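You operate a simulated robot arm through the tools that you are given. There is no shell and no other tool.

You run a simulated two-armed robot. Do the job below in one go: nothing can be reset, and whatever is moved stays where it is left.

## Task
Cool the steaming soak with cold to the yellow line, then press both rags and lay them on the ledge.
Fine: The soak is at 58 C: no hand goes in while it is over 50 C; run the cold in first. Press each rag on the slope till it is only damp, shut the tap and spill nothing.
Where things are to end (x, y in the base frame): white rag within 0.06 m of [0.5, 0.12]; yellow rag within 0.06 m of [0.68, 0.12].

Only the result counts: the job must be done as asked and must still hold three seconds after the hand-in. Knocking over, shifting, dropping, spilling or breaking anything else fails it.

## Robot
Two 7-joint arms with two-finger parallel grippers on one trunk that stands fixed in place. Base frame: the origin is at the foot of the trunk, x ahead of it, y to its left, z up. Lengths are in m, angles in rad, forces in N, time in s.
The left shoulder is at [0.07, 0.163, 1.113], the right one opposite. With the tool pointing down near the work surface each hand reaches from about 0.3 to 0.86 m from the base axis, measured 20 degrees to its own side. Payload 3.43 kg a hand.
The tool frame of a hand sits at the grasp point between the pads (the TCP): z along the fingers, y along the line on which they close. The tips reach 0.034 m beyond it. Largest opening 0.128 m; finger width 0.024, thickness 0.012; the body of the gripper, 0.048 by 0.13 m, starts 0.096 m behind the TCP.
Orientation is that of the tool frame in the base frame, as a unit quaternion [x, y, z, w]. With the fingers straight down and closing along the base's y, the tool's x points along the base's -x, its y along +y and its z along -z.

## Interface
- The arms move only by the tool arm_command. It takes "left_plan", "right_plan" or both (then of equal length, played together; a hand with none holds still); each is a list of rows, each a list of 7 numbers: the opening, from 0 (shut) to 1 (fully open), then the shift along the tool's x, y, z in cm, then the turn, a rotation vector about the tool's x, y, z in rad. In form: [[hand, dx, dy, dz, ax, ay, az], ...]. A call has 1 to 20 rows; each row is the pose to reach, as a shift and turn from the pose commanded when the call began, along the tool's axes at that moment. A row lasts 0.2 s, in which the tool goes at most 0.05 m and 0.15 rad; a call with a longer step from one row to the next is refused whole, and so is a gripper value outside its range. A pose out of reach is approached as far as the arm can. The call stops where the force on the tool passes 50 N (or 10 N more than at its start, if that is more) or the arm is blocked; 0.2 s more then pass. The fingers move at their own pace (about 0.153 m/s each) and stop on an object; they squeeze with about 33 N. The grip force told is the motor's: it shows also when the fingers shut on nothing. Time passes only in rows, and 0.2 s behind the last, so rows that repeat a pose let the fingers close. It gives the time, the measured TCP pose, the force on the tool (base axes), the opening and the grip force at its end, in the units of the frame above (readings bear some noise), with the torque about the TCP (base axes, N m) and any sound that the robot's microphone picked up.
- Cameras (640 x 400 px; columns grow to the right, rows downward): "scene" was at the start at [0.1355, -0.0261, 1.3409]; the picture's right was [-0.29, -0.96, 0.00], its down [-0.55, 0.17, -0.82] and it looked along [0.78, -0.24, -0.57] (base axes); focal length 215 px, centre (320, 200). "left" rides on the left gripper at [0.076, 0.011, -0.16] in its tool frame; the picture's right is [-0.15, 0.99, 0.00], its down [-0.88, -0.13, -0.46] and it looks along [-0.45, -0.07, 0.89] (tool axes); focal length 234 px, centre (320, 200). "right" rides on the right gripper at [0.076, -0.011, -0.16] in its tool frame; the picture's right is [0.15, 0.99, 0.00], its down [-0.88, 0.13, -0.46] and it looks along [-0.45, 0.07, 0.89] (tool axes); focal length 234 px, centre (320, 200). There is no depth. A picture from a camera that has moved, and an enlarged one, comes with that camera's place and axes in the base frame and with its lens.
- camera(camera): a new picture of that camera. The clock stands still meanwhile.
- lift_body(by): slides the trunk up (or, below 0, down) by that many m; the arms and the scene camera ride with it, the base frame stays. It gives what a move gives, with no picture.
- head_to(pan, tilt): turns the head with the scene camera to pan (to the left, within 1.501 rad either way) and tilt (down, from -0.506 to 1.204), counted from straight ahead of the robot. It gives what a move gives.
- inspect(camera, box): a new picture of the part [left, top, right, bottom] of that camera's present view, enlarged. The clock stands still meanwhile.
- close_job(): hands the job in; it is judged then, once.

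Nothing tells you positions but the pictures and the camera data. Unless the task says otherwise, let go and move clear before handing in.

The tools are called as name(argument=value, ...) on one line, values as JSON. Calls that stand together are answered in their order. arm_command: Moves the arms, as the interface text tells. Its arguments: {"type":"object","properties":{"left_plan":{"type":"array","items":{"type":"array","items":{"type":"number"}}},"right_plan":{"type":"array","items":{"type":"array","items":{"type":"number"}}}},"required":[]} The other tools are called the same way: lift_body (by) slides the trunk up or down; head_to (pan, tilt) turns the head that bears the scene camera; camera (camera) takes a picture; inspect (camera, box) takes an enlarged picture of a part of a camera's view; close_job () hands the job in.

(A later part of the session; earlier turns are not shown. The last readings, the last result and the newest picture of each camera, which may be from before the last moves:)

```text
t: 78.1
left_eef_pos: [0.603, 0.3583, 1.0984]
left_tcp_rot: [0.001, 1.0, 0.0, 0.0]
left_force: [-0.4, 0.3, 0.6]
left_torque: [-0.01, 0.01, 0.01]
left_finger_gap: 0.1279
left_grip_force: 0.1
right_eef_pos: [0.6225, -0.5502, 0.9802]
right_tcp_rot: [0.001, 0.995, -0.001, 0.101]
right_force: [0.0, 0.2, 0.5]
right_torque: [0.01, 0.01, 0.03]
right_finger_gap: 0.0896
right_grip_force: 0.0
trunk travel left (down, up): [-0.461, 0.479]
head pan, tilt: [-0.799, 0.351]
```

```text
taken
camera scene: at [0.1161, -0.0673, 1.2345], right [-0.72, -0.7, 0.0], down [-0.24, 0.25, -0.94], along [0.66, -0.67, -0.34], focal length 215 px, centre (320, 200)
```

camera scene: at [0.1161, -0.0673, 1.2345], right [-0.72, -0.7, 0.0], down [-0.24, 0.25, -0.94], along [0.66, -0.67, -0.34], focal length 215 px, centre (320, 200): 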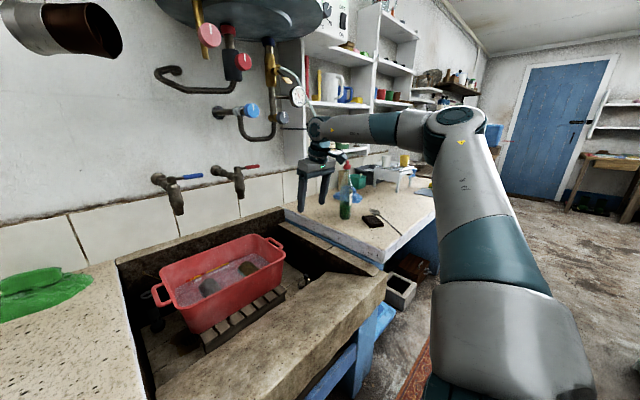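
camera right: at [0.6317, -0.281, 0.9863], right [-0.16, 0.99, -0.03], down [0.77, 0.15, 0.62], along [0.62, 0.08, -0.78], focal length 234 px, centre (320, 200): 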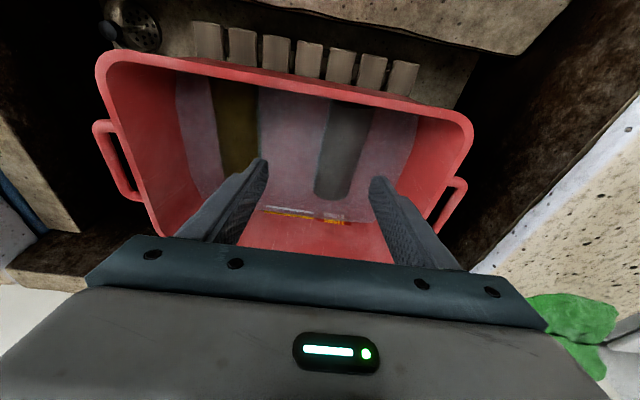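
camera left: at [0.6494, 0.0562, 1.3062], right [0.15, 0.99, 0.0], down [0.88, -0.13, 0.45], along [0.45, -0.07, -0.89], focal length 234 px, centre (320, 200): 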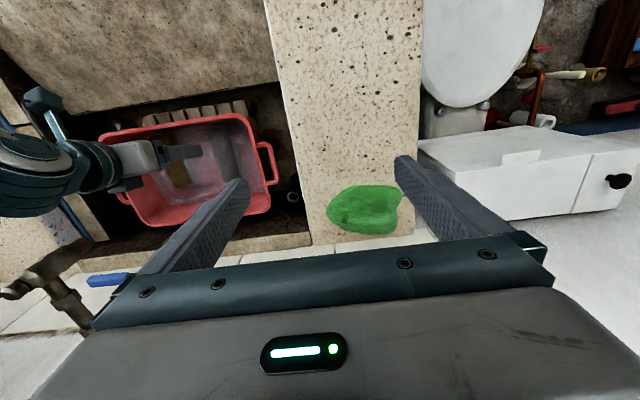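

The limit looks like the forearm roll. Leaning the hand so the fingers point forward and slightly left should free it, and I can then use the trunk to go straight down. I'll rotate to that lean here, then move to a point above the white rag.

arm_command(right_plan=[[0.7, 0, 0, 0, -0.101, -0.0765, -0.012], [0.7, 0, 0, 0, -0.202, -0.153, -0.023], [0.7, 0, 0, 0, -0.303, -0.2295, -0.035], [0.7, -1.85, 3.93, 1.1, -0.303, -0.2295, -0.035], [0.7, -3.7, 7.85, 2.21, -0.303, -0.2295, -0.035], [0.7, -5.55, 11.78, 3.31, -0.303, -0.2295, -0.035], [0.7, -7.4, 15.7, 4.42, -0.303, -0.2295, -0.035], [0.7, -9.24, 19.63, 5.52, -0.303, -0.2295, -0.035], [0.7, -11.09, 23.55, 6.63, -0.303, -0.2295, -0.035], [0.7, -12.94, 27.48, 7.73, -0.303, -0.2295, -0.035], [0.7, -14.79, 31.4, 8.84, -0.303, -0.2295, -0.035]])

head_to(pan=-0.4, tilt=0.5)

camera(camera="scene")

camera(camera="right")

```text
t: 80.5
left_eef_pos: [0.6028, 0.3588, 1.098]
left_tcp_rot: [0.0, 1.0, 0.001, -0.001]
left_force: [-0.1, -0.7, 0.4]
left_torque: [-0.03, 0.03, -0.03]
left_finger_gap: 0.128
left_grip_force: 0.0
right_eef_pos: [0.7891, -0.2379, 0.9179]
right_tcp_rot: [-0.031, 0.966, 0.147, 0.213]
right_force: [0.1, 0.5, 0.7]
right_torque: [0.01, 0.02, 0.0]
right_finger_gap: 0.0897
right_grip_force: 0.1
trunk travel left (down, up): [-0.461, 0.479]
head pan, tilt: [-0.799, 0.351]
```

```text
t: 81.4
left_eef_pos: [0.6011, 0.3567, 1.0975]
left_tcp_rot: [0.0, 1.0, 0.0, 0.0]
left_force: [0.6, 0.7, -0.9]
left_torque: [0.02, 0.02, 0.01]
left_finger_gap: 0.128
left_grip_force: 0.1
right_eef_pos: [0.7864, -0.2403, 0.9171]
right_tcp_rot: [-0.032, 0.965, 0.147, 0.214]
right_force: [0.2, 0.2, -0.2]
right_torque: [0.01, -0.03, -0.03]
right_finger_gap: 0.0896
right_grip_force: 0.0
trunk travel left (down, up): [-0.461, 0.479]
head pan, tilt: [-0.4, 0.499]
```

```text
taken
camera scene: at [0.1351, -0.0358, 1.2209], right [-0.39, -0.92, 0.0], down [-0.44, 0.19, -0.88], along [0.81, -0.34, -0.48], focal length 215 px, centre (320, 200)
```

scene: 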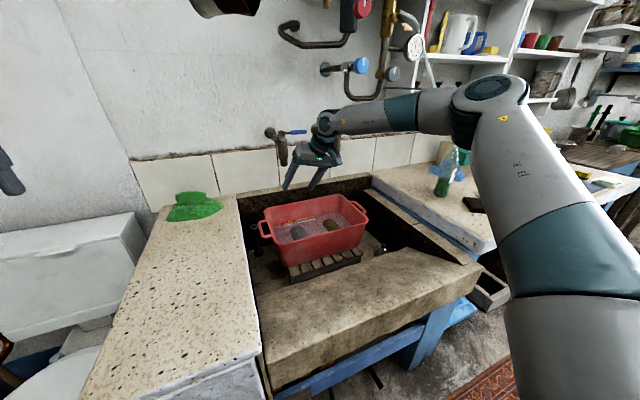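

```text
taken
camera right: at [0.6553, -0.2975, 1.021], right [-0.25, 0.94, 0.21], down [0.6, -0.01, 0.8], along [0.76, 0.33, -0.56], focal length 234 px, centre (320, 200)
```

right: 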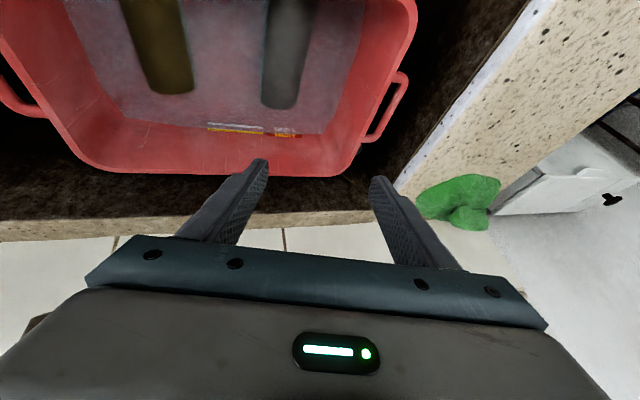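

The hand now sits right over the white rag at (0.786, −0.240, 0.917), so the lean works. The soak no longer steams and is at the yellow line. I'll lower with the trunk in stages toward the white rag.

lift_body(by=-0.15)

camera(camera="right")

camera(camera="scene")

```text
t: 83.1
left_eef_pos: [0.6014, 0.3573, 0.9488]
left_tcp_rot: [-0.001, 1.0, 0.0, 0.0]
left_force: [0.6, 0.0, 0.5]
left_torque: [-0.01, -0.01, 0.0]
left_finger_gap: 0.128
left_grip_force: 0.0
right_eef_pos: [0.7858, -0.2397, 0.769]
right_tcp_rot: [-0.032, 0.965, 0.147, 0.214]
right_force: [0.1, -0.5, 1.2]
right_torque: [0.01, -0.01, 0.01]
right_finger_gap: 0.0896
right_grip_force: 0.0
trunk travel left (down, up): [-0.311, 0.629]
head pan, tilt: [-0.4, 0.499]
```

```text
taken
camera right: at [0.6551, -0.2974, 0.8713], right [-0.25, 0.94, 0.21], down [0.6, -0.01, 0.8], along [0.76, 0.33, -0.56], focal length 234 px, centre (320, 200)
```

right: 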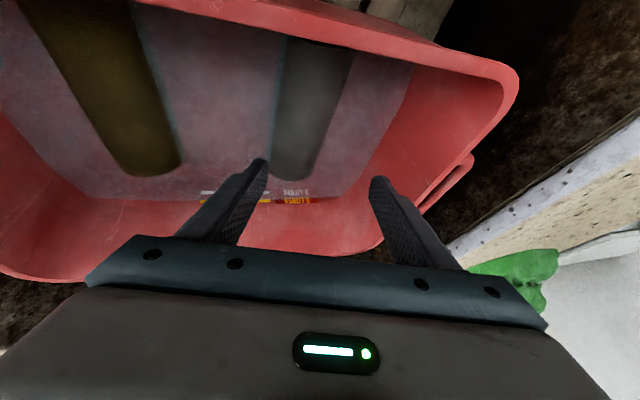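

```text
taken
camera scene: at [0.1347, -0.0359, 1.071], right [-0.39, -0.92, 0.0], down [-0.44, 0.19, -0.88], along [0.81, -0.34, -0.48], focal length 215 px, centre (320, 200)
```

scene: 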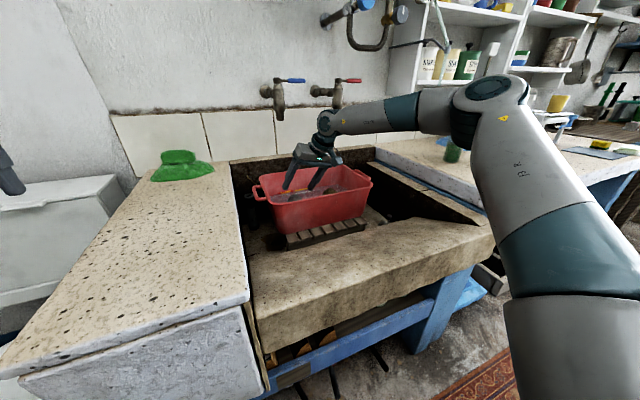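

The white rag's axis is at y≈−0.234 under the hand. I'll shift left 5 mm and lower most of the rest.

arm_command(right_plan=[[0.72, 0, 0.5, 0.15, 0, 0, 0], [0.72, 0, 0.5, 0.15, 0, 0, 0]])

lift_body(by=-0.08)

camera(camera="right")

inspect(camera="scene", box=[240, 110, 400, 250])

```text
t: 83.7
left_eef_pos: [0.6012, 0.3575, 0.9479]
left_tcp_rot: [0.0, 1.0, 0.001, 0.0]
left_force: [-0.1, 0.7, -0.2]
left_torque: [0.01, 0.01, -0.01]
left_finger_gap: 0.1281
left_grip_force: 0.0
right_eef_pos: [0.7873, -0.2345, 0.7684]
right_tcp_rot: [-0.031, 0.965, 0.147, 0.213]
right_force: [0.2, -0.5, 0.1]
right_torque: [-0.04, -0.01, -0.02]
right_finger_gap: 0.0922
right_grip_force: 0.0
trunk travel left (down, up): [-0.311, 0.629]
head pan, tilt: [-0.4, 0.499]
```

```text
t: 84.9
left_eef_pos: [0.6008, 0.3573, 0.8691]
left_tcp_rot: [0.0, 1.0, 0.0, 0.001]
left_force: [0.0, 0.3, -0.1]
left_torque: [0.01, -0.04, -0.01]
left_finger_gap: 0.1281
left_grip_force: 0.1
right_eef_pos: [0.7871, -0.2334, 0.6876]
right_tcp_rot: [-0.031, 0.965, 0.146, 0.213]
right_force: [-0.7, -0.3, 0.7]
right_torque: [0.01, -0.01, 0.0]
right_finger_gap: 0.0923
right_grip_force: 0.1
trunk travel left (down, up): [-0.231, 0.709]
head pan, tilt: [-0.4, 0.499]
```

```text
taken
camera right: at [0.655, -0.2916, 0.791], right [-0.25, 0.94, 0.21], down [0.6, -0.01, 0.8], along [0.76, 0.33, -0.56], focal length 234 px, centre (320, 200)
```

right: 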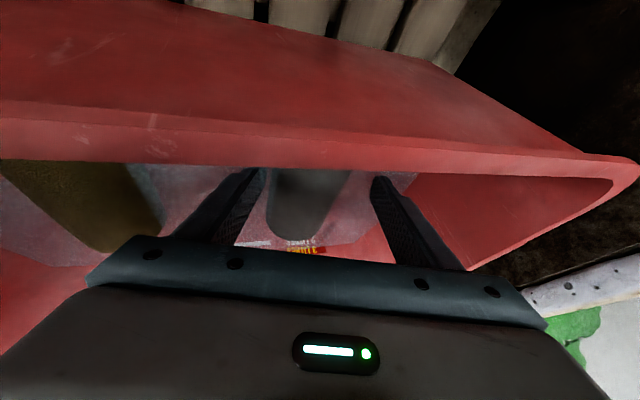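

```text
2.86 times, centred on (320, 180) of scene
camera zoom: at [0.1346, -0.0359, 0.991], right [-0.39, -0.92, 0.0], down [-0.44, 0.19, -0.88], along [0.81, -0.34, -0.48], focal length 615 px, centre (320, 257)
```

zoom: 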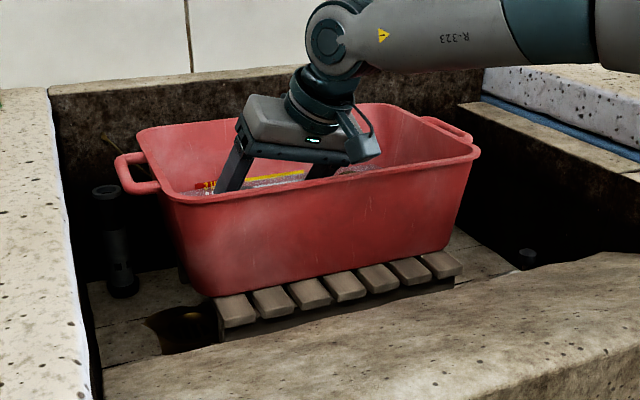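

The fingers straddle the white rag, and the basin floor is near z≈0.63. I'll drop a last 7 mm and close on the rag.

arm_command(right_plan=[[0.72, 0.3, -0.19, 0.6, 0, 0, 0], [0, 0.3, -0.19, 0.6, 0, 0, 0], [0, 0.3, -0.19, 0.6, 0, 0, 0], [0, 0.3, -0.19, 0.6, 0, 0, 0], [0, 0.3, -0.19, 0.6, 0, 0, 0]])

camera(camera="right")

```text
t: 86.1
left_eef_pos: [0.6014, 0.3571, 0.8685]
left_tcp_rot: [-0.001, 1.0, 0.0, 0.0]
left_force: [0.1, -0.2, -0.3]
left_torque: [-0.01, 0.01, 0.02]
left_finger_gap: 0.1279
left_grip_force: 0.0
right_eef_pos: [0.7878, -0.2343, 0.6815]
right_tcp_rot: [-0.032, 0.965, 0.148, 0.213]
right_force: [0.6, 0.1, 0.6]
right_torque: [0.08, 0.09, -0.08]
right_finger_gap: 0.0621
right_grip_force: 32.6
trunk travel left (down, up): [-0.231, 0.709]
head pan, tilt: [-0.4, 0.499]
```

```text
taken
camera right: at [0.6558, -0.2917, 0.7846], right [-0.25, 0.94, 0.21], down [0.6, -0.01, 0.8], along [0.76, 0.33, -0.56], focal length 234 px, centre (320, 200)
```

right: 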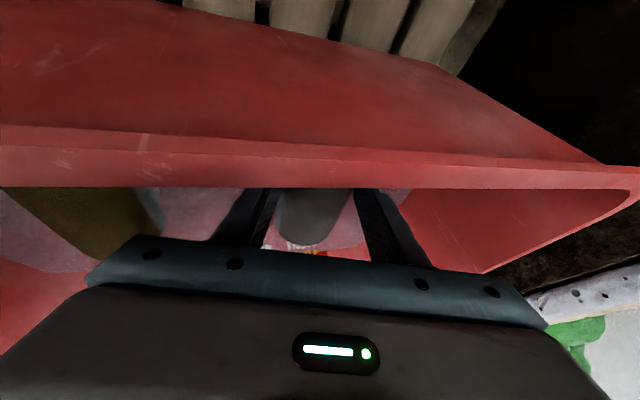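

The grip stopped at 6.2 cm with 33 N, so the white rag is held. I'll raise it with the trunk and check that the basin stays put.

lift_body(by=0.03)

inspect(camera="scene", box=[240, 110, 400, 250])

lift_body(by=0.13)

camera(camera="right")

inspect(camera="scene", box=[220, 90, 412, 250])

```text
t: 86.8
left_eef_pos: [0.6013, 0.3575, 0.8983]
left_tcp_rot: [0.0, 1.0, 0.0, 0.001]
left_force: [0.2, -0.8, 0.3]
left_torque: [-0.02, -0.02, 0.01]
left_finger_gap: 0.1281
left_grip_force: 0.0
right_eef_pos: [0.7878, -0.2335, 0.7151]
right_tcp_rot: [-0.031, 0.964, 0.148, 0.217]
right_force: [2.9, -1.5, 9.6]
right_torque: [0.01, -0.14, -0.04]
right_finger_gap: 0.0329
right_grip_force: 31.9
trunk travel left (down, up): [-0.261, 0.679]
head pan, tilt: [-0.4, 0.499]
```

```text
2.86 times, centred on (320, 180) of scene
camera zoom: at [0.1338, -0.0357, 1.0214], right [-0.39, -0.92, 0.0], down [-0.44, 0.19, -0.88], along [0.81, -0.34, -0.48], focal length 615 px, centre (320, 257)
```

zoom: 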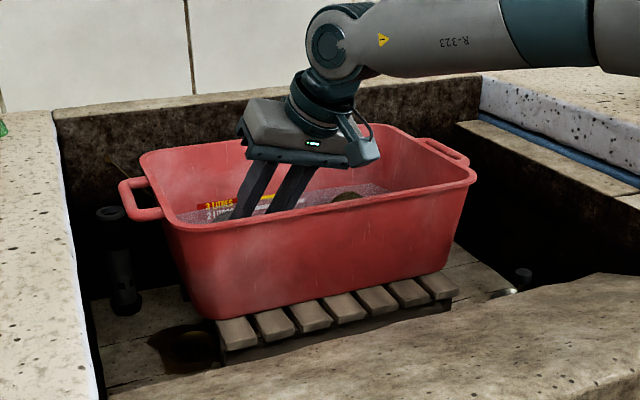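

```text
t: 88.4
left_eef_pos: [0.6007, 0.3573, 1.0264]
left_tcp_rot: [0.0, 1.0, 0.0, 0.0]
left_force: [-0.5, 0.0, 0.3]
left_torque: [0.02, 0.0, 0.01]
left_finger_gap: 0.1279
left_grip_force: 0.0
right_eef_pos: [0.7884, -0.2349, 0.8417]
right_tcp_rot: [-0.032, 0.965, 0.147, 0.214]
right_force: [-0.1, 0.0, -0.9]
right_torque: [-0.04, 0.05, -0.03]
right_finger_gap: 0.0
right_grip_force: 32.9
trunk travel left (down, up): [-0.391, 0.549]
head pan, tilt: [-0.4, 0.499]
```

```text
taken
camera right: at [0.6561, -0.2919, 0.9442], right [-0.25, 0.94, 0.21], down [0.6, -0.01, 0.8], along [0.76, 0.33, -0.56], focal length 234 px, centre (320, 200)
```

right: 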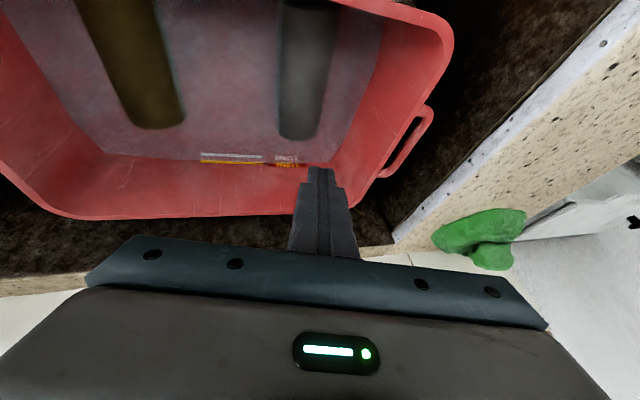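

```text
2.50 times, centred on (316, 170) of scene
camera zoom: at [0.1352, -0.0359, 1.1508], right [-0.39, -0.92, 0.0], down [-0.44, 0.19, -0.88], along [0.81, -0.34, -0.48], focal length 538 px, centre (330, 275)
```

zoom: 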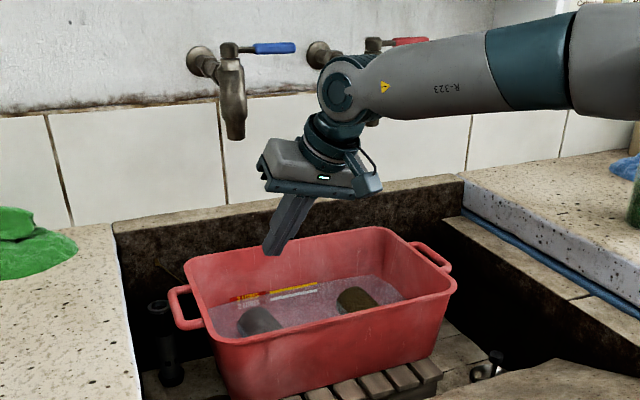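

The grip was too high on the round rag with the jaws tilted, so it slipped out. The rag is still in place in the basin. I'll level the jaws by leaning less to the left and take a deeper grip.

arm_command(right_plan=[[0.72, 0, 0, 0, 0.075, -0.017, -0.005], [0.72, 0, 0, 0, 0.151, -0.035, -0.009], [0.72, 0, 0, 0, 0.151, -0.035, -0.009]])

camera(camera="right")

inspect(camera="scene", box=[240, 150, 368, 230])

```text
t: 89.2
left_eef_pos: [0.601, 0.358, 1.0274]
left_tcp_rot: [-0.001, 1.0, 0.001, 0.001]
left_force: [-0.4, 0.9, -0.2]
left_torque: [-0.01, 0.01, -0.04]
left_finger_gap: 0.1281
left_grip_force: 0.0
right_eef_pos: [0.7882, -0.2341, 0.8425]
right_tcp_rot: [-0.017, 0.97, 0.073, 0.233]
right_force: [0.0, 0.4, 0.1]
right_torque: [0.03, 0.01, -0.02]
right_finger_gap: 0.0922
right_grip_force: 0.1
trunk travel left (down, up): [-0.391, 0.549]
head pan, tilt: [-0.4, 0.499]
```

```text
taken
camera right: at [0.649, -0.2684, 0.9465], right [-0.2, 0.98, 0.07], down [0.57, 0.06, 0.82], along [0.8, 0.2, -0.57], focal length 234 px, centre (320, 200)
```

right: 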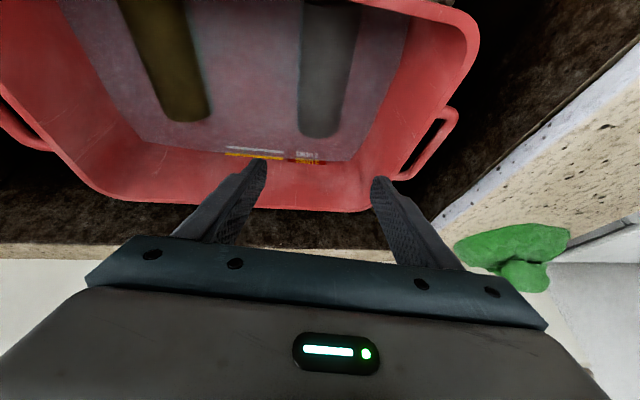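

```text
5.00 times, centred on (304, 190) of scene
camera zoom: at [0.1349, -0.036, 1.1509], right [-0.39, -0.92, 0.0], down [-0.44, 0.19, -0.88], along [0.81, -0.34, -0.48], focal length 1076 px, centre (400, 250)
```

zoom: 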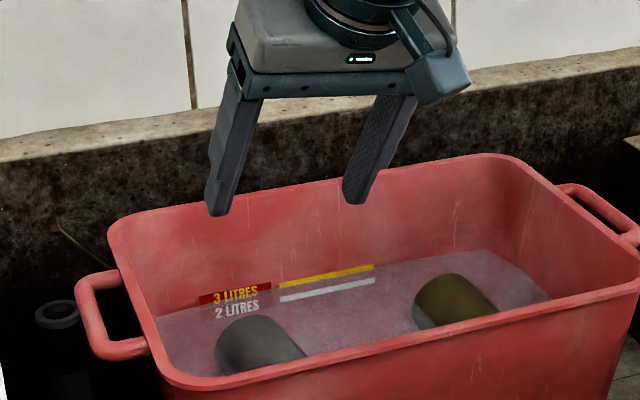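

The white rag shifted slightly; its axis now passes about (0.79, −0.217). I'll realign, then lower in two steps to a deeper grip.

arm_command(right_plan=[[0.69, 0, 0.85, 0.12, 0, 0, 0], [0.69, 0, 1.68, 0.25, 0, 0, 0], [0.69, 0, 1.68, 0.25, 0, 0, 0]])

lift_body(by=-0.13)

camera(camera="right")

inspect(camera="scene", box=[240, 110, 400, 210])

```text
t: 90.0
left_eef_pos: [0.601, 0.3566, 1.0277]
left_tcp_rot: [0.0, 1.0, 0.001, 0.0]
left_force: [0.1, -0.4, 0.0]
left_torque: [-0.02, 0.0, 0.0]
left_finger_gap: 0.1279
left_grip_force: 0.0
right_eef_pos: [0.7873, -0.2171, 0.8406]
right_tcp_rot: [-0.017, 0.97, 0.074, 0.232]
right_force: [0.5, -0.5, 0.1]
right_torque: [0.0, 0.04, 0.02]
right_finger_gap: 0.0884
right_grip_force: 0.0
trunk travel left (down, up): [-0.391, 0.549]
head pan, tilt: [-0.4, 0.499]
```

```text
t: 91.6
left_eef_pos: [0.6012, 0.3575, 0.898]
left_tcp_rot: [0.0, 1.0, 0.0, 0.0]
left_force: [-0.8, -0.8, 0.4]
left_torque: [-0.02, -0.03, -0.03]
left_finger_gap: 0.128
left_grip_force: 0.0
right_eef_pos: [0.787, -0.2166, 0.7123]
right_tcp_rot: [-0.017, 0.969, 0.073, 0.233]
right_force: [-0.7, 1.1, 0.5]
right_torque: [-0.02, 0.06, 0.01]
right_finger_gap: 0.0887
right_grip_force: 0.2
trunk travel left (down, up): [-0.261, 0.679]
head pan, tilt: [-0.4, 0.499]
```

```text
taken
camera right: at [0.6489, -0.2516, 0.8164], right [-0.2, 0.98, 0.07], down [0.57, 0.06, 0.82], along [0.8, 0.2, -0.57], focal length 234 px, centre (320, 200)
```

right: 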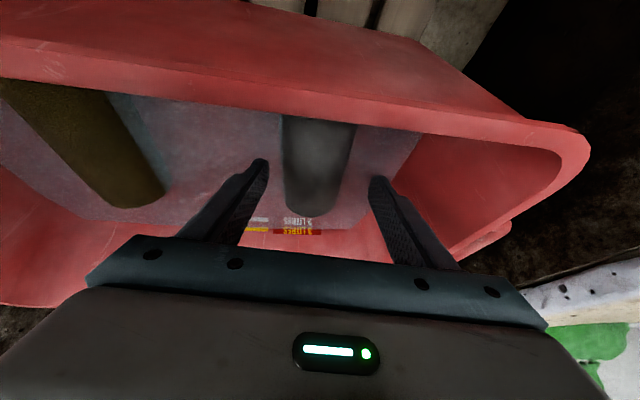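

```text
4.00 times, centred on (320, 160) of scene
camera zoom: at [0.1347, -0.0359, 1.021], right [-0.39, -0.92, 0.0], down [-0.44, 0.19, -0.88], along [0.81, -0.34, -0.48], focal length 861 px, centre (320, 360)
```

zoom: 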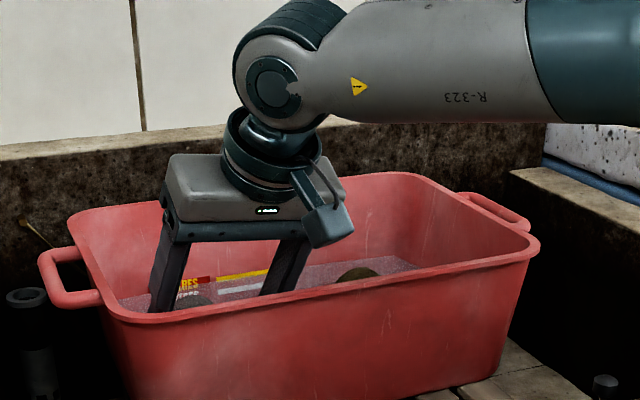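

Aligned between the fingers. I'll lower to the deeper grip height and close.

lift_body(by=-0.038)

arm_command(right_plan=[[0.69, 0.2, -0.05, 0.4, 0, 0, 0], [0, 0.2, -0.05, 0.4, 0, 0, 0], [0, 0.2, -0.05, 0.4, 0, 0, 0], [0, 0.2, -0.05, 0.4, 0, 0, 0], [0, 0.2, -0.05, 0.4, 0, 0, 0]])

lift_body(by=0.02)

camera(camera="right")

```text
t: 92.4
left_eef_pos: [0.6001, 0.3582, 0.8607]
left_tcp_rot: [0.0, 1.0, 0.0, 0.0]
left_force: [-0.3, 0.5, 0.3]
left_torque: [0.05, -0.04, 0.0]
left_finger_gap: 0.128
left_grip_force: 0.1
right_eef_pos: [0.7877, -0.2167, 0.6742]
right_tcp_rot: [-0.017, 0.97, 0.073, 0.233]
right_force: [0.4, 0.3, -0.4]
right_torque: [0.01, 0.0, 0.0]
right_finger_gap: 0.0881
right_grip_force: 0.1
trunk travel left (down, up): [-0.223, 0.717]
head pan, tilt: [-0.4, 0.499]
```

```text
t: 93.6
left_eef_pos: [0.6001, 0.3581, 0.8609]
left_tcp_rot: [0.0, 1.0, 0.0, 0.001]
left_force: [-0.2, -0.5, -1.0]
left_torque: [0.02, 0.03, -0.04]
left_finger_gap: 0.128
left_grip_force: 0.1
right_eef_pos: [0.7874, -0.2164, 0.6702]
right_tcp_rot: [-0.017, 0.97, 0.074, 0.232]
right_force: [0.2, 0.3, 5.2]
right_torque: [0.09, -0.17, 0.15]
right_finger_gap: 0.0592
right_grip_force: 33.2
trunk travel left (down, up): [-0.223, 0.717]
head pan, tilt: [-0.4, 0.499]
```

```text
t: 94.3
left_eef_pos: [0.6022, 0.3588, 0.879]
left_tcp_rot: [0.0, 1.0, 0.0, 0.0]
left_force: [0.6, 0.1, 0.4]
left_torque: [0.04, -0.02, 0.0]
left_finger_gap: 0.1278
left_grip_force: 0.0
right_eef_pos: [0.789, -0.2163, 0.6888]
right_tcp_rot: [-0.017, 0.97, 0.074, 0.232]
right_force: [0.9, -0.5, -1.6]
right_torque: [-0.01, -0.01, 0.04]
right_finger_gap: 0.0592
right_grip_force: 32.7
trunk travel left (down, up): [-0.243, 0.697]
head pan, tilt: [-0.4, 0.499]
```

```text
taken
camera right: at [0.6498, -0.2518, 0.7928], right [-0.2, 0.98, 0.07], down [0.57, 0.06, 0.82], along [0.8, 0.2, -0.57], focal length 234 px, centre (320, 200)
```

right: 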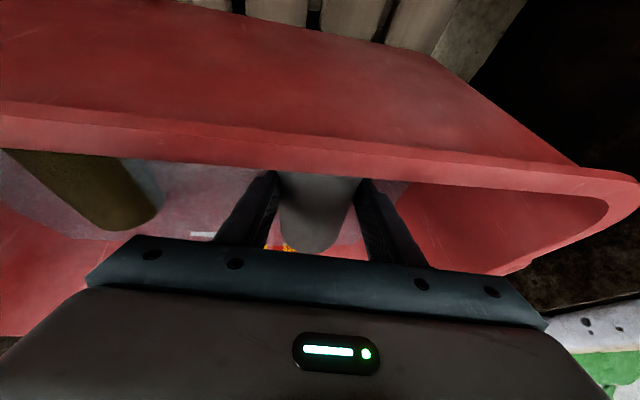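

The white rag is lifting with the grip steady at 5.9 cm. I'll raise it clear of the rim and let it drain over the basin.

lift_body(by=0.15)

camera(camera="right")

inspect(camera="scene", box=[220, 90, 412, 250])

```text
t: 96.0
left_eef_pos: [0.6021, 0.3566, 1.0293]
left_tcp_rot: [0.0, 1.0, 0.001, -0.001]
left_force: [-0.2, -0.1, -0.2]
left_torque: [0.02, 0.01, 0.01]
left_finger_gap: 0.128
left_grip_force: 0.1
right_eef_pos: [0.7887, -0.2168, 0.838]
right_tcp_rot: [-0.016, 0.97, 0.073, 0.232]
right_force: [-0.3, -0.2, -1.3]
right_torque: [-0.03, 0.01, 0.01]
right_finger_gap: 0.0591
right_grip_force: 33.2
trunk travel left (down, up): [-0.393, 0.547]
head pan, tilt: [-0.4, 0.499]
```

```text
taken
camera right: at [0.6497, -0.2517, 0.9432], right [-0.2, 0.98, 0.07], down [0.57, 0.06, 0.82], along [0.8, 0.2, -0.57], focal length 234 px, centre (320, 200)
```

right: 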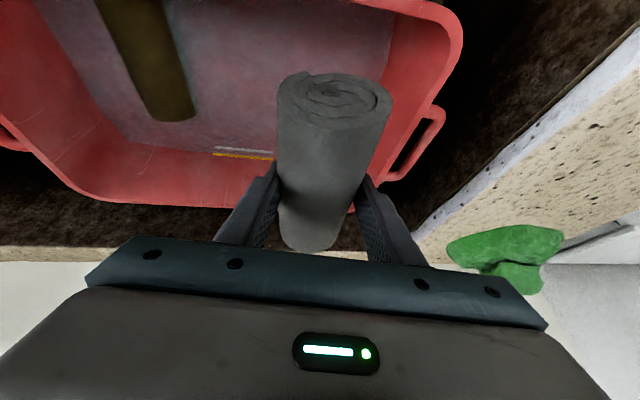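

```text
2.50 times, centred on (316, 170) of scene
camera zoom: at [0.1353, -0.0359, 1.1528], right [-0.39, -0.92, 0.0], down [-0.44, 0.19, -0.88], along [0.81, -0.34, -0.48], focal length 538 px, centre (330, 275)
```

zoom: 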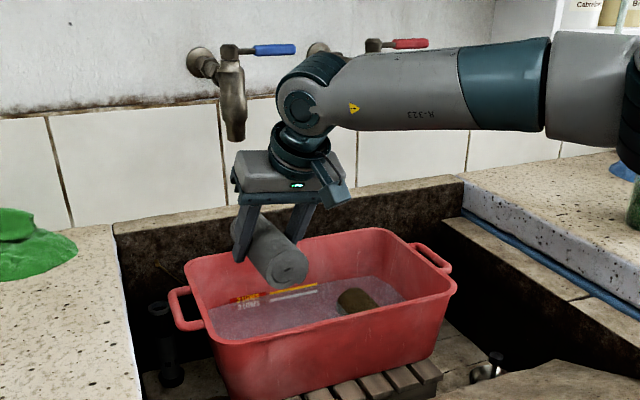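

The white rag is a 6 cm roll, held well. I'll carry it back over the rim to above the slope, turning it to match the slope's pitch.

arm_command(right_plan=[[0, 0, 0, -1.0, 0, 0, 0], [0, 0, 0, -1.0, 0, 0, 0], [0, 0, 0, -1.0, 0, 0, 0], [0, 0, 0, -1.0, 0, 0, 0], [0, 0, 0, -1.0, 0, 0, 0], [0, 3.67, -0.94, -2.6, 0, 0.04, 0.006], [0, 7.34, -1.88, -4.2, 0, 0.08, 0.012], [0, 11.0, -2.82, -5.8, 0, 0.12, 0.018], [0, 14.7, -3.76, -7.5, 0, 0.16, 0.024], [0, 18.4, -4.7, -9.1, 0, 0.2, 0.03], [0, 22.0, -5.64, -10.7, 0, 0.24, 0.036], [0, 25.7, -6.58, -12.2, 0, 0.277, 0.042]])

camera(camera="scene")

camera(camera="right")

camera(camera="left")

```text
t: 98.7
left_eef_pos: [0.6009, 0.3585, 1.0311]
left_tcp_rot: [0.0, 1.0, 0.0, 0.001]
left_force: [-0.3, 0.4, -0.2]
left_torque: [0.01, -0.03, -0.02]
left_finger_gap: 0.1283
left_grip_force: 0.1
right_eef_pos: [0.5063, -0.3006, 0.8221]
right_tcp_rot: [-0.006, 0.993, 0.075, 0.095]
right_force: [0.5, 0.8, -0.3]
right_torque: [0.01, 0.02, 0.01]
right_finger_gap: 0.0588
right_grip_force: 33.0
trunk travel left (down, up): [-0.393, 0.547]
head pan, tilt: [-0.4, 0.499]
```

```text
taken
camera scene: at [0.1341, -0.0365, 1.153], right [-0.39, -0.92, 0.0], down [-0.44, 0.19, -0.88], along [0.81, -0.34, -0.48], focal length 215 px, centre (320, 200)
```

scene: 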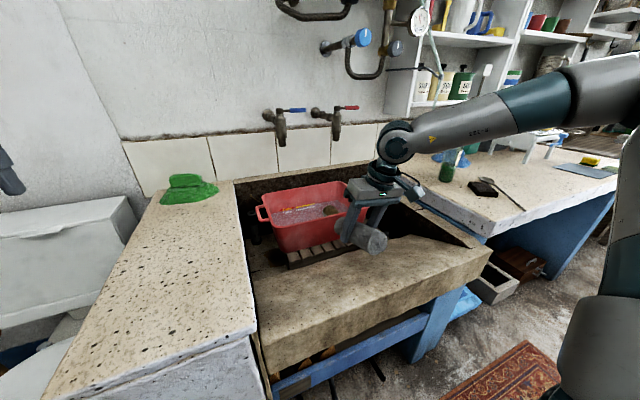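

```text
taken
camera right: at [0.4021, -0.3347, 0.9611], right [-0.17, 0.98, 0.12], down [0.78, 0.06, 0.63], along [0.61, 0.2, -0.77], focal length 234 px, centre (320, 200)
```

right: 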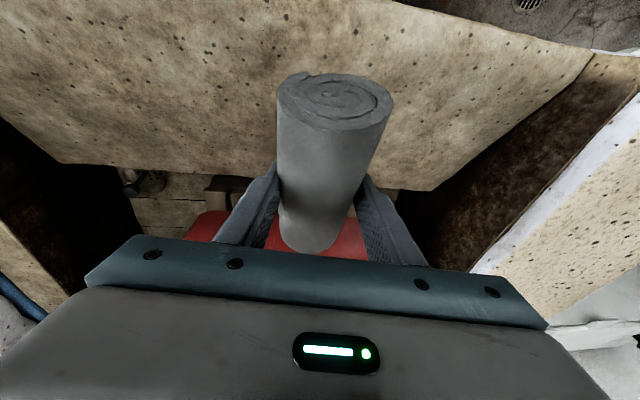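

```text
taken
camera left: at [0.5248, 0.3683, 1.1902], right [0.15, 0.99, 0.0], down [0.88, -0.13, 0.46], along [0.45, -0.07, -0.89], focal length 234 px, centre (320, 200)
```

left: 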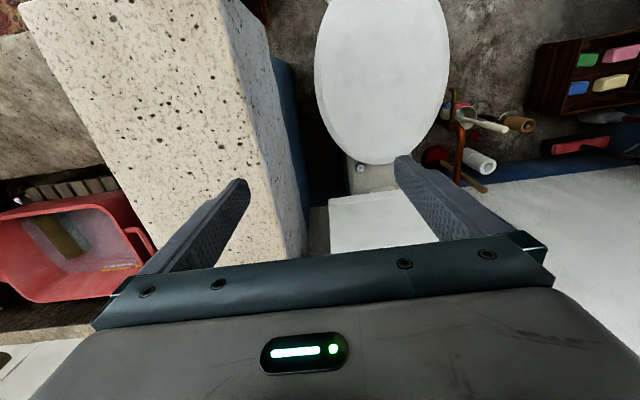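

The rag is over the slope at (0.506, −0.30), aligned downhill. The surface there is at z≈0.68, so I'll lower gently until it touches.

arm_command(right_plan=[[0, 0.8, -0.63, 4.1, 0, 0, 0], [0, 1.42, -1.11, 7.29, 0, 0, 0], [0, 1.61, -1.26, 8.26, 0, 0, 0], [0, 1.69, -1.31, 8.65, 0, 0, 0], [0, 1.76, -1.37, 9.04, 0, 0, 0]])

camera(camera="right")

inspect(camera="scene", box=[260, 170, 468, 300])

```text
t: 99.8
left_eef_pos: [0.6009, 0.358, 1.0315]
left_tcp_rot: [-0.001, 1.0, 0.0, 0.0]
left_force: [0.1, -0.6, 0.1]
left_torque: [0.01, 0.0, 0.0]
left_finger_gap: 0.1279
left_grip_force: 0.0
right_eef_pos: [0.5095, -0.2988, 0.7296]
right_tcp_rot: [-0.006, 0.993, 0.075, 0.096]
right_force: [1.8, 0.2, 13.5]
right_torque: [0.11, 1.16, -0.03]
right_finger_gap: 0.0589
right_grip_force: 32.9
trunk travel left (down, up): [-0.393, 0.547]
head pan, tilt: [-0.4, 0.499]
```

```text
taken
camera right: at [0.404, -0.3331, 0.8684], right [-0.17, 0.98, 0.12], down [0.77, 0.06, 0.63], along [0.61, 0.2, -0.77], focal length 234 px, centre (320, 200)
```

right: 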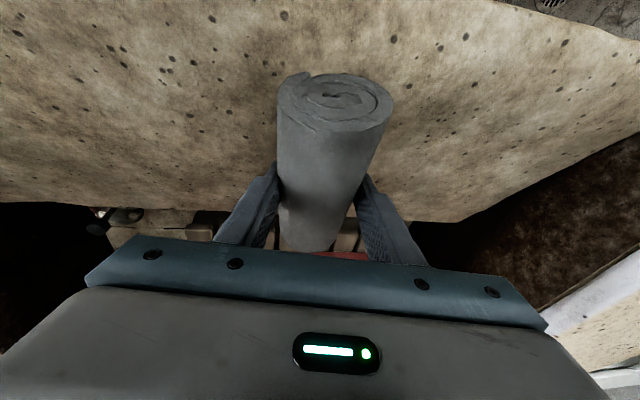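

```text
3.08 times, centred on (364, 235) of scene
camera zoom: at [0.1342, -0.0355, 1.1533], right [-0.39, -0.92, 0.0], down [-0.44, 0.19, -0.88], along [0.81, -0.34, -0.48], focal length 662 px, centre (185, 92)
```

zoom: 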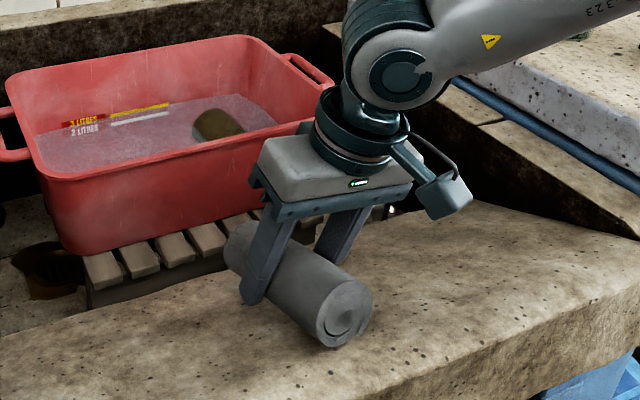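

The rag's near end touches first, so it needs a bit more pitch and should sit slightly farther back on the slab. I'll adjust, set it down and read the force.

arm_command(right_plan=[[0, 1.32, 0.16, -1.06, 0, 0, 0], [0, 1.32, 0.16, -1.06, 0, 0.09, 0.013], [0, 1.5, 0, -0.3, 0, 0.09, 0.013], [0, 1.55, -0.05, 0.0, 0, 0.09, 0.013]])

inspect(camera="scene", box=[260, 170, 468, 300])

```text
t: 100.8
left_eef_pos: [0.6015, 0.3576, 1.0304]
left_tcp_rot: [0.0, 1.0, 0.001, 0.0]
left_force: [0.5, 0.1, -1.0]
left_torque: [-0.03, 0.01, -0.01]
left_finger_gap: 0.1281
left_grip_force: 0.0
right_eef_pos: [0.4937, -0.2986, 0.7269]
right_tcp_rot: [-0.004, 0.996, 0.075, 0.05]
right_force: [3.0, -1.7, 11.5]
right_torque: [-0.02, 0.57, -0.07]
right_finger_gap: 0.0589
right_grip_force: 32.8
trunk travel left (down, up): [-0.393, 0.547]
head pan, tilt: [-0.4, 0.499]
```

```text
3.08 times, centred on (364, 235) of scene
camera zoom: at [0.1345, -0.0354, 1.1532], right [-0.39, -0.92, 0.0], down [-0.44, 0.19, -0.88], along [0.81, -0.34, -0.48], focal length 662 px, centre (185, 92)
```

zoom: 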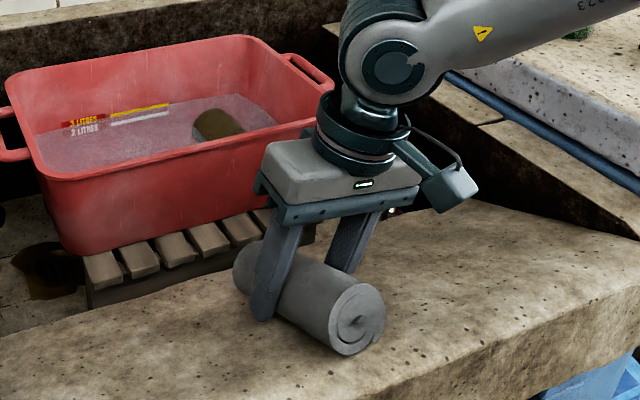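

It now sits nearly flush. I'll press it down on the slope while it's held and watch the force and its look.

arm_command(right_plan=[[0, 0.04, -0.06, 0.4, 0, 0, 0], [0, 0.08, -0.12, 0.8, 0, 0, 0], [0, 0.1, -0.15, 1.0, 0, 0, 0], [0, 0.1, -0.15, 1.0, 0, 0, 0], [0, 0.1, -0.15, 1.0, 0, 0, 0]])

inspect(camera="scene", box=[260, 170, 468, 300])

```text
t: 101.4
left_eef_pos: [0.5993, 0.3575, 1.0299]
left_tcp_rot: [0.0, 1.0, -0.001, 0.001]
left_force: [0.1, 0.6, -0.6]
left_torque: [-0.01, 0.02, 0.03]
left_finger_gap: 0.1283
left_grip_force: 0.0
right_eef_pos: [0.4957, -0.2984, 0.7257]
right_tcp_rot: [-0.005, 0.996, 0.074, 0.057]
right_force: [-5.1, -6.1, 30.7]
right_torque: [-0.35, 0.74, -0.04]
right_finger_gap: 0.0588
right_grip_force: 33.0
trunk travel left (down, up): [-0.393, 0.547]
head pan, tilt: [-0.4, 0.499]
stopped in row 2 (right hand): the force on the tool passed its limit at 56 N (the readings are from after the stop); the commanded pose is now the measured one
```

```text
3.08 times, centred on (364, 235) of scene
camera zoom: at [0.1326, -0.0349, 1.1533], right [-0.39, -0.92, 0.0], down [-0.44, 0.19, -0.88], along [0.81, -0.34, -0.48], focal length 662 px, centre (185, 92)
```

zoom: 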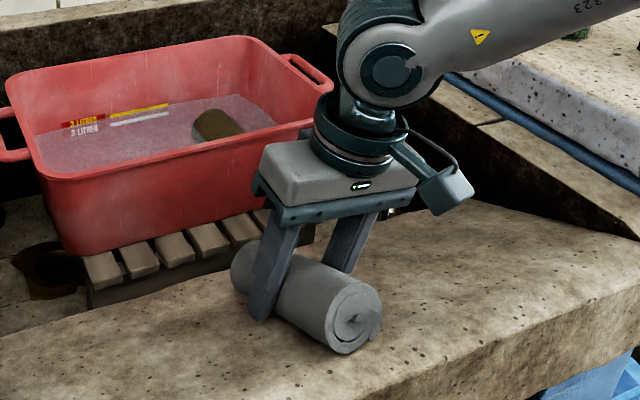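

The contact is stiff; it's now pressing at about 30 N and the rag looks lighter. I'll hold this pressure for a couple of seconds and compare.

arm_command(right_plan=[[0, 0, 0, 0, 0, 0, 0], [0, 0, 0, 0, 0, 0, 0], [0, 0, 0, 0, 0, 0, 0], [0, 0, 0, 0, 0, 0, 0], [0, 0, 0, 0, 0, 0, 0], [0, 0, 0, 0, 0, 0, 0], [0, 0, 0, 0, 0, 0, 0], [0, 0, 0, 0, 0, 0, 0], [0, 0, 0, 0, 0, 0, 0], [0, 0, 0, 0, 0, 0, 0]])

inspect(camera="scene", box=[260, 170, 468, 300])

camera(camera="right")

```text
t: 103.6
left_eef_pos: [0.6005, 0.3581, 1.0297]
left_tcp_rot: [0.0, 1.0, -0.002, 0.001]
left_force: [1.0, 0.3, 0.5]
left_torque: [0.0, -0.02, -0.01]
left_finger_gap: 0.1281
left_grip_force: 0.1
right_eef_pos: [0.4959, -0.2983, 0.7252]
right_tcp_rot: [-0.005, 0.996, 0.074, 0.056]
right_force: [15.4, -6.7, 44.3]
right_torque: [-1.27, -0.36, 0.55]
right_finger_gap: 0.0591
right_grip_force: 32.9
trunk travel left (down, up): [-0.393, 0.547]
head pan, tilt: [-0.4, 0.499]
```

```text
3.08 times, centred on (364, 235) of scene
camera zoom: at [0.133, -0.0343, 1.1533], right [-0.39, -0.92, 0.0], down [-0.44, 0.18, -0.88], along [0.81, -0.34, -0.48], focal length 662 px, centre (185, 92)
```

zoom: 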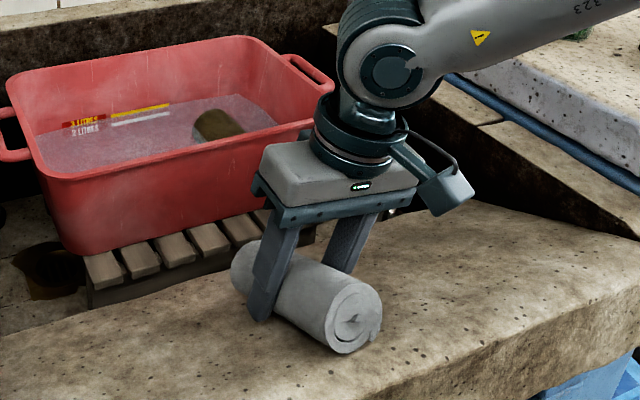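

```text
taken
camera right: at [0.4027, -0.333, 0.8713], right [-0.16, 0.98, 0.13], down [0.82, 0.06, 0.57], along [0.55, 0.2, -0.81], focal length 234 px, centre (320, 200)
```

right: 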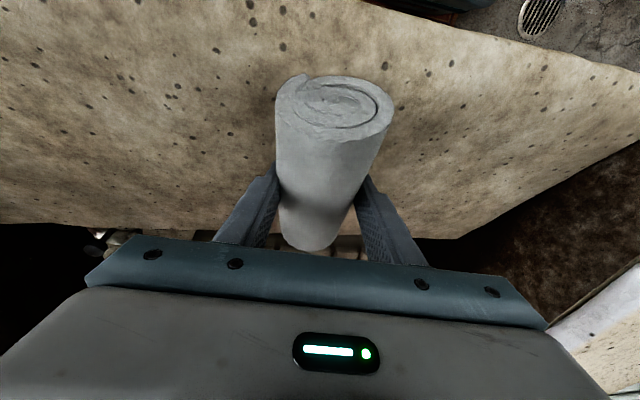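

The rag keeps getting paler under the press, so this works. I'll keep holding.

arm_command(right_plan=[[0, 0, 0, 0, 0, 0, 0], [0, 0, 0, 0, 0, 0, 0], [0, 0, 0, 0, 0, 0, 0], [0, 0, 0, 0, 0, 0, 0], [0, 0, 0, 0, 0, 0, 0], [0, 0, 0, 0, 0, 0, 0], [0, 0, 0, 0, 0, 0, 0], [0, 0, 0, 0, 0, 0, 0], [0, 0, 0, 0, 0, 0, 0], [0, 0, 0, 0, 0, 0, 0], [0, 0, 0, 0, 0, 0, 0], [0, 0, 0, 0, 0, 0, 0], [0, 0, 0, 0, 0, 0, 0], [0, 0, 0, 0, 0, 0, 0], [0, 0, 0, 0, 0, 0, 0]])

camera(camera="right")

arm_command(right_plan=[[0, 0, 0, 0, 0, 0, 0], [0, 0, 0, 0, 0, 0, 0], [0, 0, 0, 0, 0, 0, 0], [0, 0, 0, 0, 0, 0, 0], [0, 0, 0, 0, 0, 0, 0], [0, 0, 0, 0, 0, 0, 0], [0, 0, 0, 0, 0, 0, 0], [0, 0, 0, 0, 0, 0, 0], [0, 0, 0, 0, 0, 0, 0], [0, 0, 0, 0, 0, 0, 0], [0, 0, 0, 0, 0, 0, 0], [0, 0, 0, 0, 0, 0, 0], [0, 0, 0, 0, 0, 0, 0], [0, 0, 0, 0, 0, 0, 0], [0, 0, 0, 0, 0, 0, 0]])

camera(camera="right")

inspect(camera="scene", box=[260, 170, 468, 300])

```text
t: 106.8
left_eef_pos: [0.6004, 0.3589, 1.0289]
left_tcp_rot: [0.001, 1.0, -0.001, 0.0]
left_force: [0.9, 0.6, 0.7]
left_torque: [-0.07, -0.01, 0.01]
left_finger_gap: 0.1279
left_grip_force: 0.0
right_eef_pos: [0.4953, -0.2975, 0.7257]
right_tcp_rot: [-0.004, 0.996, 0.074, 0.055]
right_force: [17.1, -1.9, 39.4]
right_torque: [-1.34, -0.4, 0.66]
right_finger_gap: 0.0587
right_grip_force: 33.4
trunk travel left (down, up): [-0.393, 0.547]
head pan, tilt: [-0.4, 0.499]
```

```text
taken
camera right: at [0.403, -0.3327, 0.8713], right [-0.16, 0.98, 0.13], down [0.82, 0.06, 0.57], along [0.55, 0.2, -0.81], focal length 234 px, centre (320, 200)
```

right: 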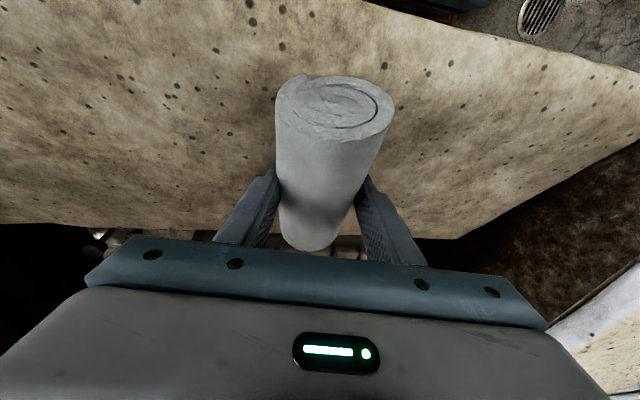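

```text
t: 110.0
left_eef_pos: [0.6013, 0.3586, 1.0287]
left_tcp_rot: [0.0, 1.0, -0.002, 0.001]
left_force: [-0.7, 0.9, 0.3]
left_torque: [0.03, 0.0, -0.01]
left_finger_gap: 0.1281
left_grip_force: 0.1
right_eef_pos: [0.4958, -0.2972, 0.7261]
right_tcp_rot: [-0.005, 0.996, 0.074, 0.055]
right_force: [17.9, -1.6, 40.4]
right_torque: [-1.33, -0.45, 0.7]
right_finger_gap: 0.0586
right_grip_force: 33.0
trunk travel left (down, up): [-0.393, 0.547]
head pan, tilt: [-0.4, 0.499]
```

```text
taken
camera right: at [0.403, -0.3326, 0.8713], right [-0.16, 0.98, 0.13], down [0.82, 0.06, 0.57], along [0.55, 0.2, -0.81], focal length 234 px, centre (320, 200)
```

right: 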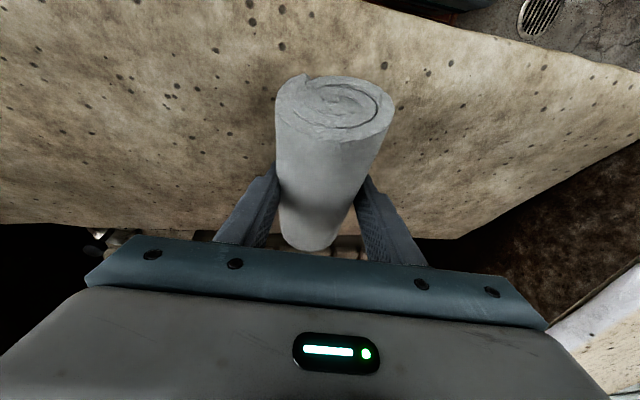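

```text
3.08 times, centred on (364, 235) of scene
camera zoom: at [0.1335, -0.034, 1.1532], right [-0.39, -0.92, 0.0], down [-0.44, 0.18, -0.88], along [0.81, -0.34, -0.48], focal length 662 px, centre (185, 92)
```

zoom: 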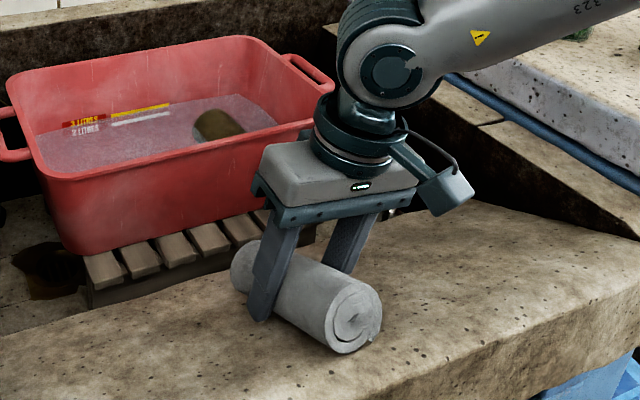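

It looks saturated pale now. I'll press a few more seconds to be safe and compare a close-up before and after.

inspect(camera="right", box=[260, 60, 420, 260])

arm_command(right_plan=[[0, 0, 0, 0, 0, 0, 0], [0, 0, 0, 0, 0, 0, 0], [0, 0, 0, 0, 0, 0, 0], [0, 0, 0, 0, 0, 0, 0], [0, 0, 0, 0, 0, 0, 0], [0, 0, 0, 0, 0, 0, 0], [0, 0, 0, 0, 0, 0, 0], [0, 0, 0, 0, 0, 0, 0], [0, 0, 0, 0, 0, 0, 0], [0, 0, 0, 0, 0, 0, 0], [0, 0, 0, 0, 0, 0, 0], [0, 0, 0, 0, 0, 0, 0], [0, 0, 0, 0, 0, 0, 0], [0, 0, 0, 0, 0, 0, 0], [0, 0, 0, 0, 0, 0, 0], [0, 0, 0, 0, 0, 0, 0], [0, 0, 0, 0, 0, 0, 0], [0, 0, 0, 0, 0, 0, 0], [0, 0, 0, 0, 0, 0, 0], [0, 0, 0, 0, 0, 0, 0]])

inspect(camera="right", box=[260, 60, 420, 260])

```text
2.00 times, centred on (340, 160) of right
camera zoom: at [0.403, -0.3326, 0.8713], right [-0.16, 0.98, 0.13], down [0.82, 0.06, 0.57], along [0.55, 0.2, -0.81], focal length 468 px, centre (280, 280)
```

zoom: 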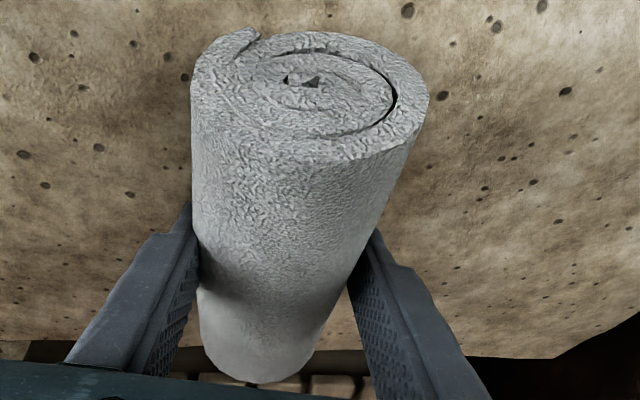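

```text
t: 114.2
left_eef_pos: [0.5999, 0.3594, 1.029]
left_tcp_rot: [0.0, 1.0, -0.001, 0.001]
left_force: [-0.6, 0.2, -0.3]
left_torque: [0.01, -0.02, 0.01]
left_finger_gap: 0.128
left_grip_force: 0.0
right_eef_pos: [0.4963, -0.2979, 0.7248]
right_tcp_rot: [-0.005, 0.996, 0.074, 0.055]
right_force: [18.5, -0.5, 39.4]
right_torque: [-1.39, -0.42, 0.53]
right_finger_gap: 0.059
right_grip_force: 32.5
trunk travel left (down, up): [-0.393, 0.547]
head pan, tilt: [-0.4, 0.499]
```

```text
2.00 times, centred on (340, 160) of right
camera zoom: at [0.403, -0.3325, 0.8713], right [-0.16, 0.98, 0.13], down [0.82, 0.06, 0.57], along [0.55, 0.2, -0.81], focal length 468 px, centre (280, 280)
```

zoom: 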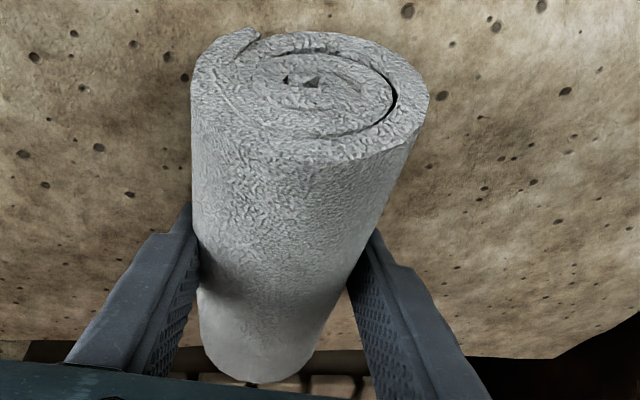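

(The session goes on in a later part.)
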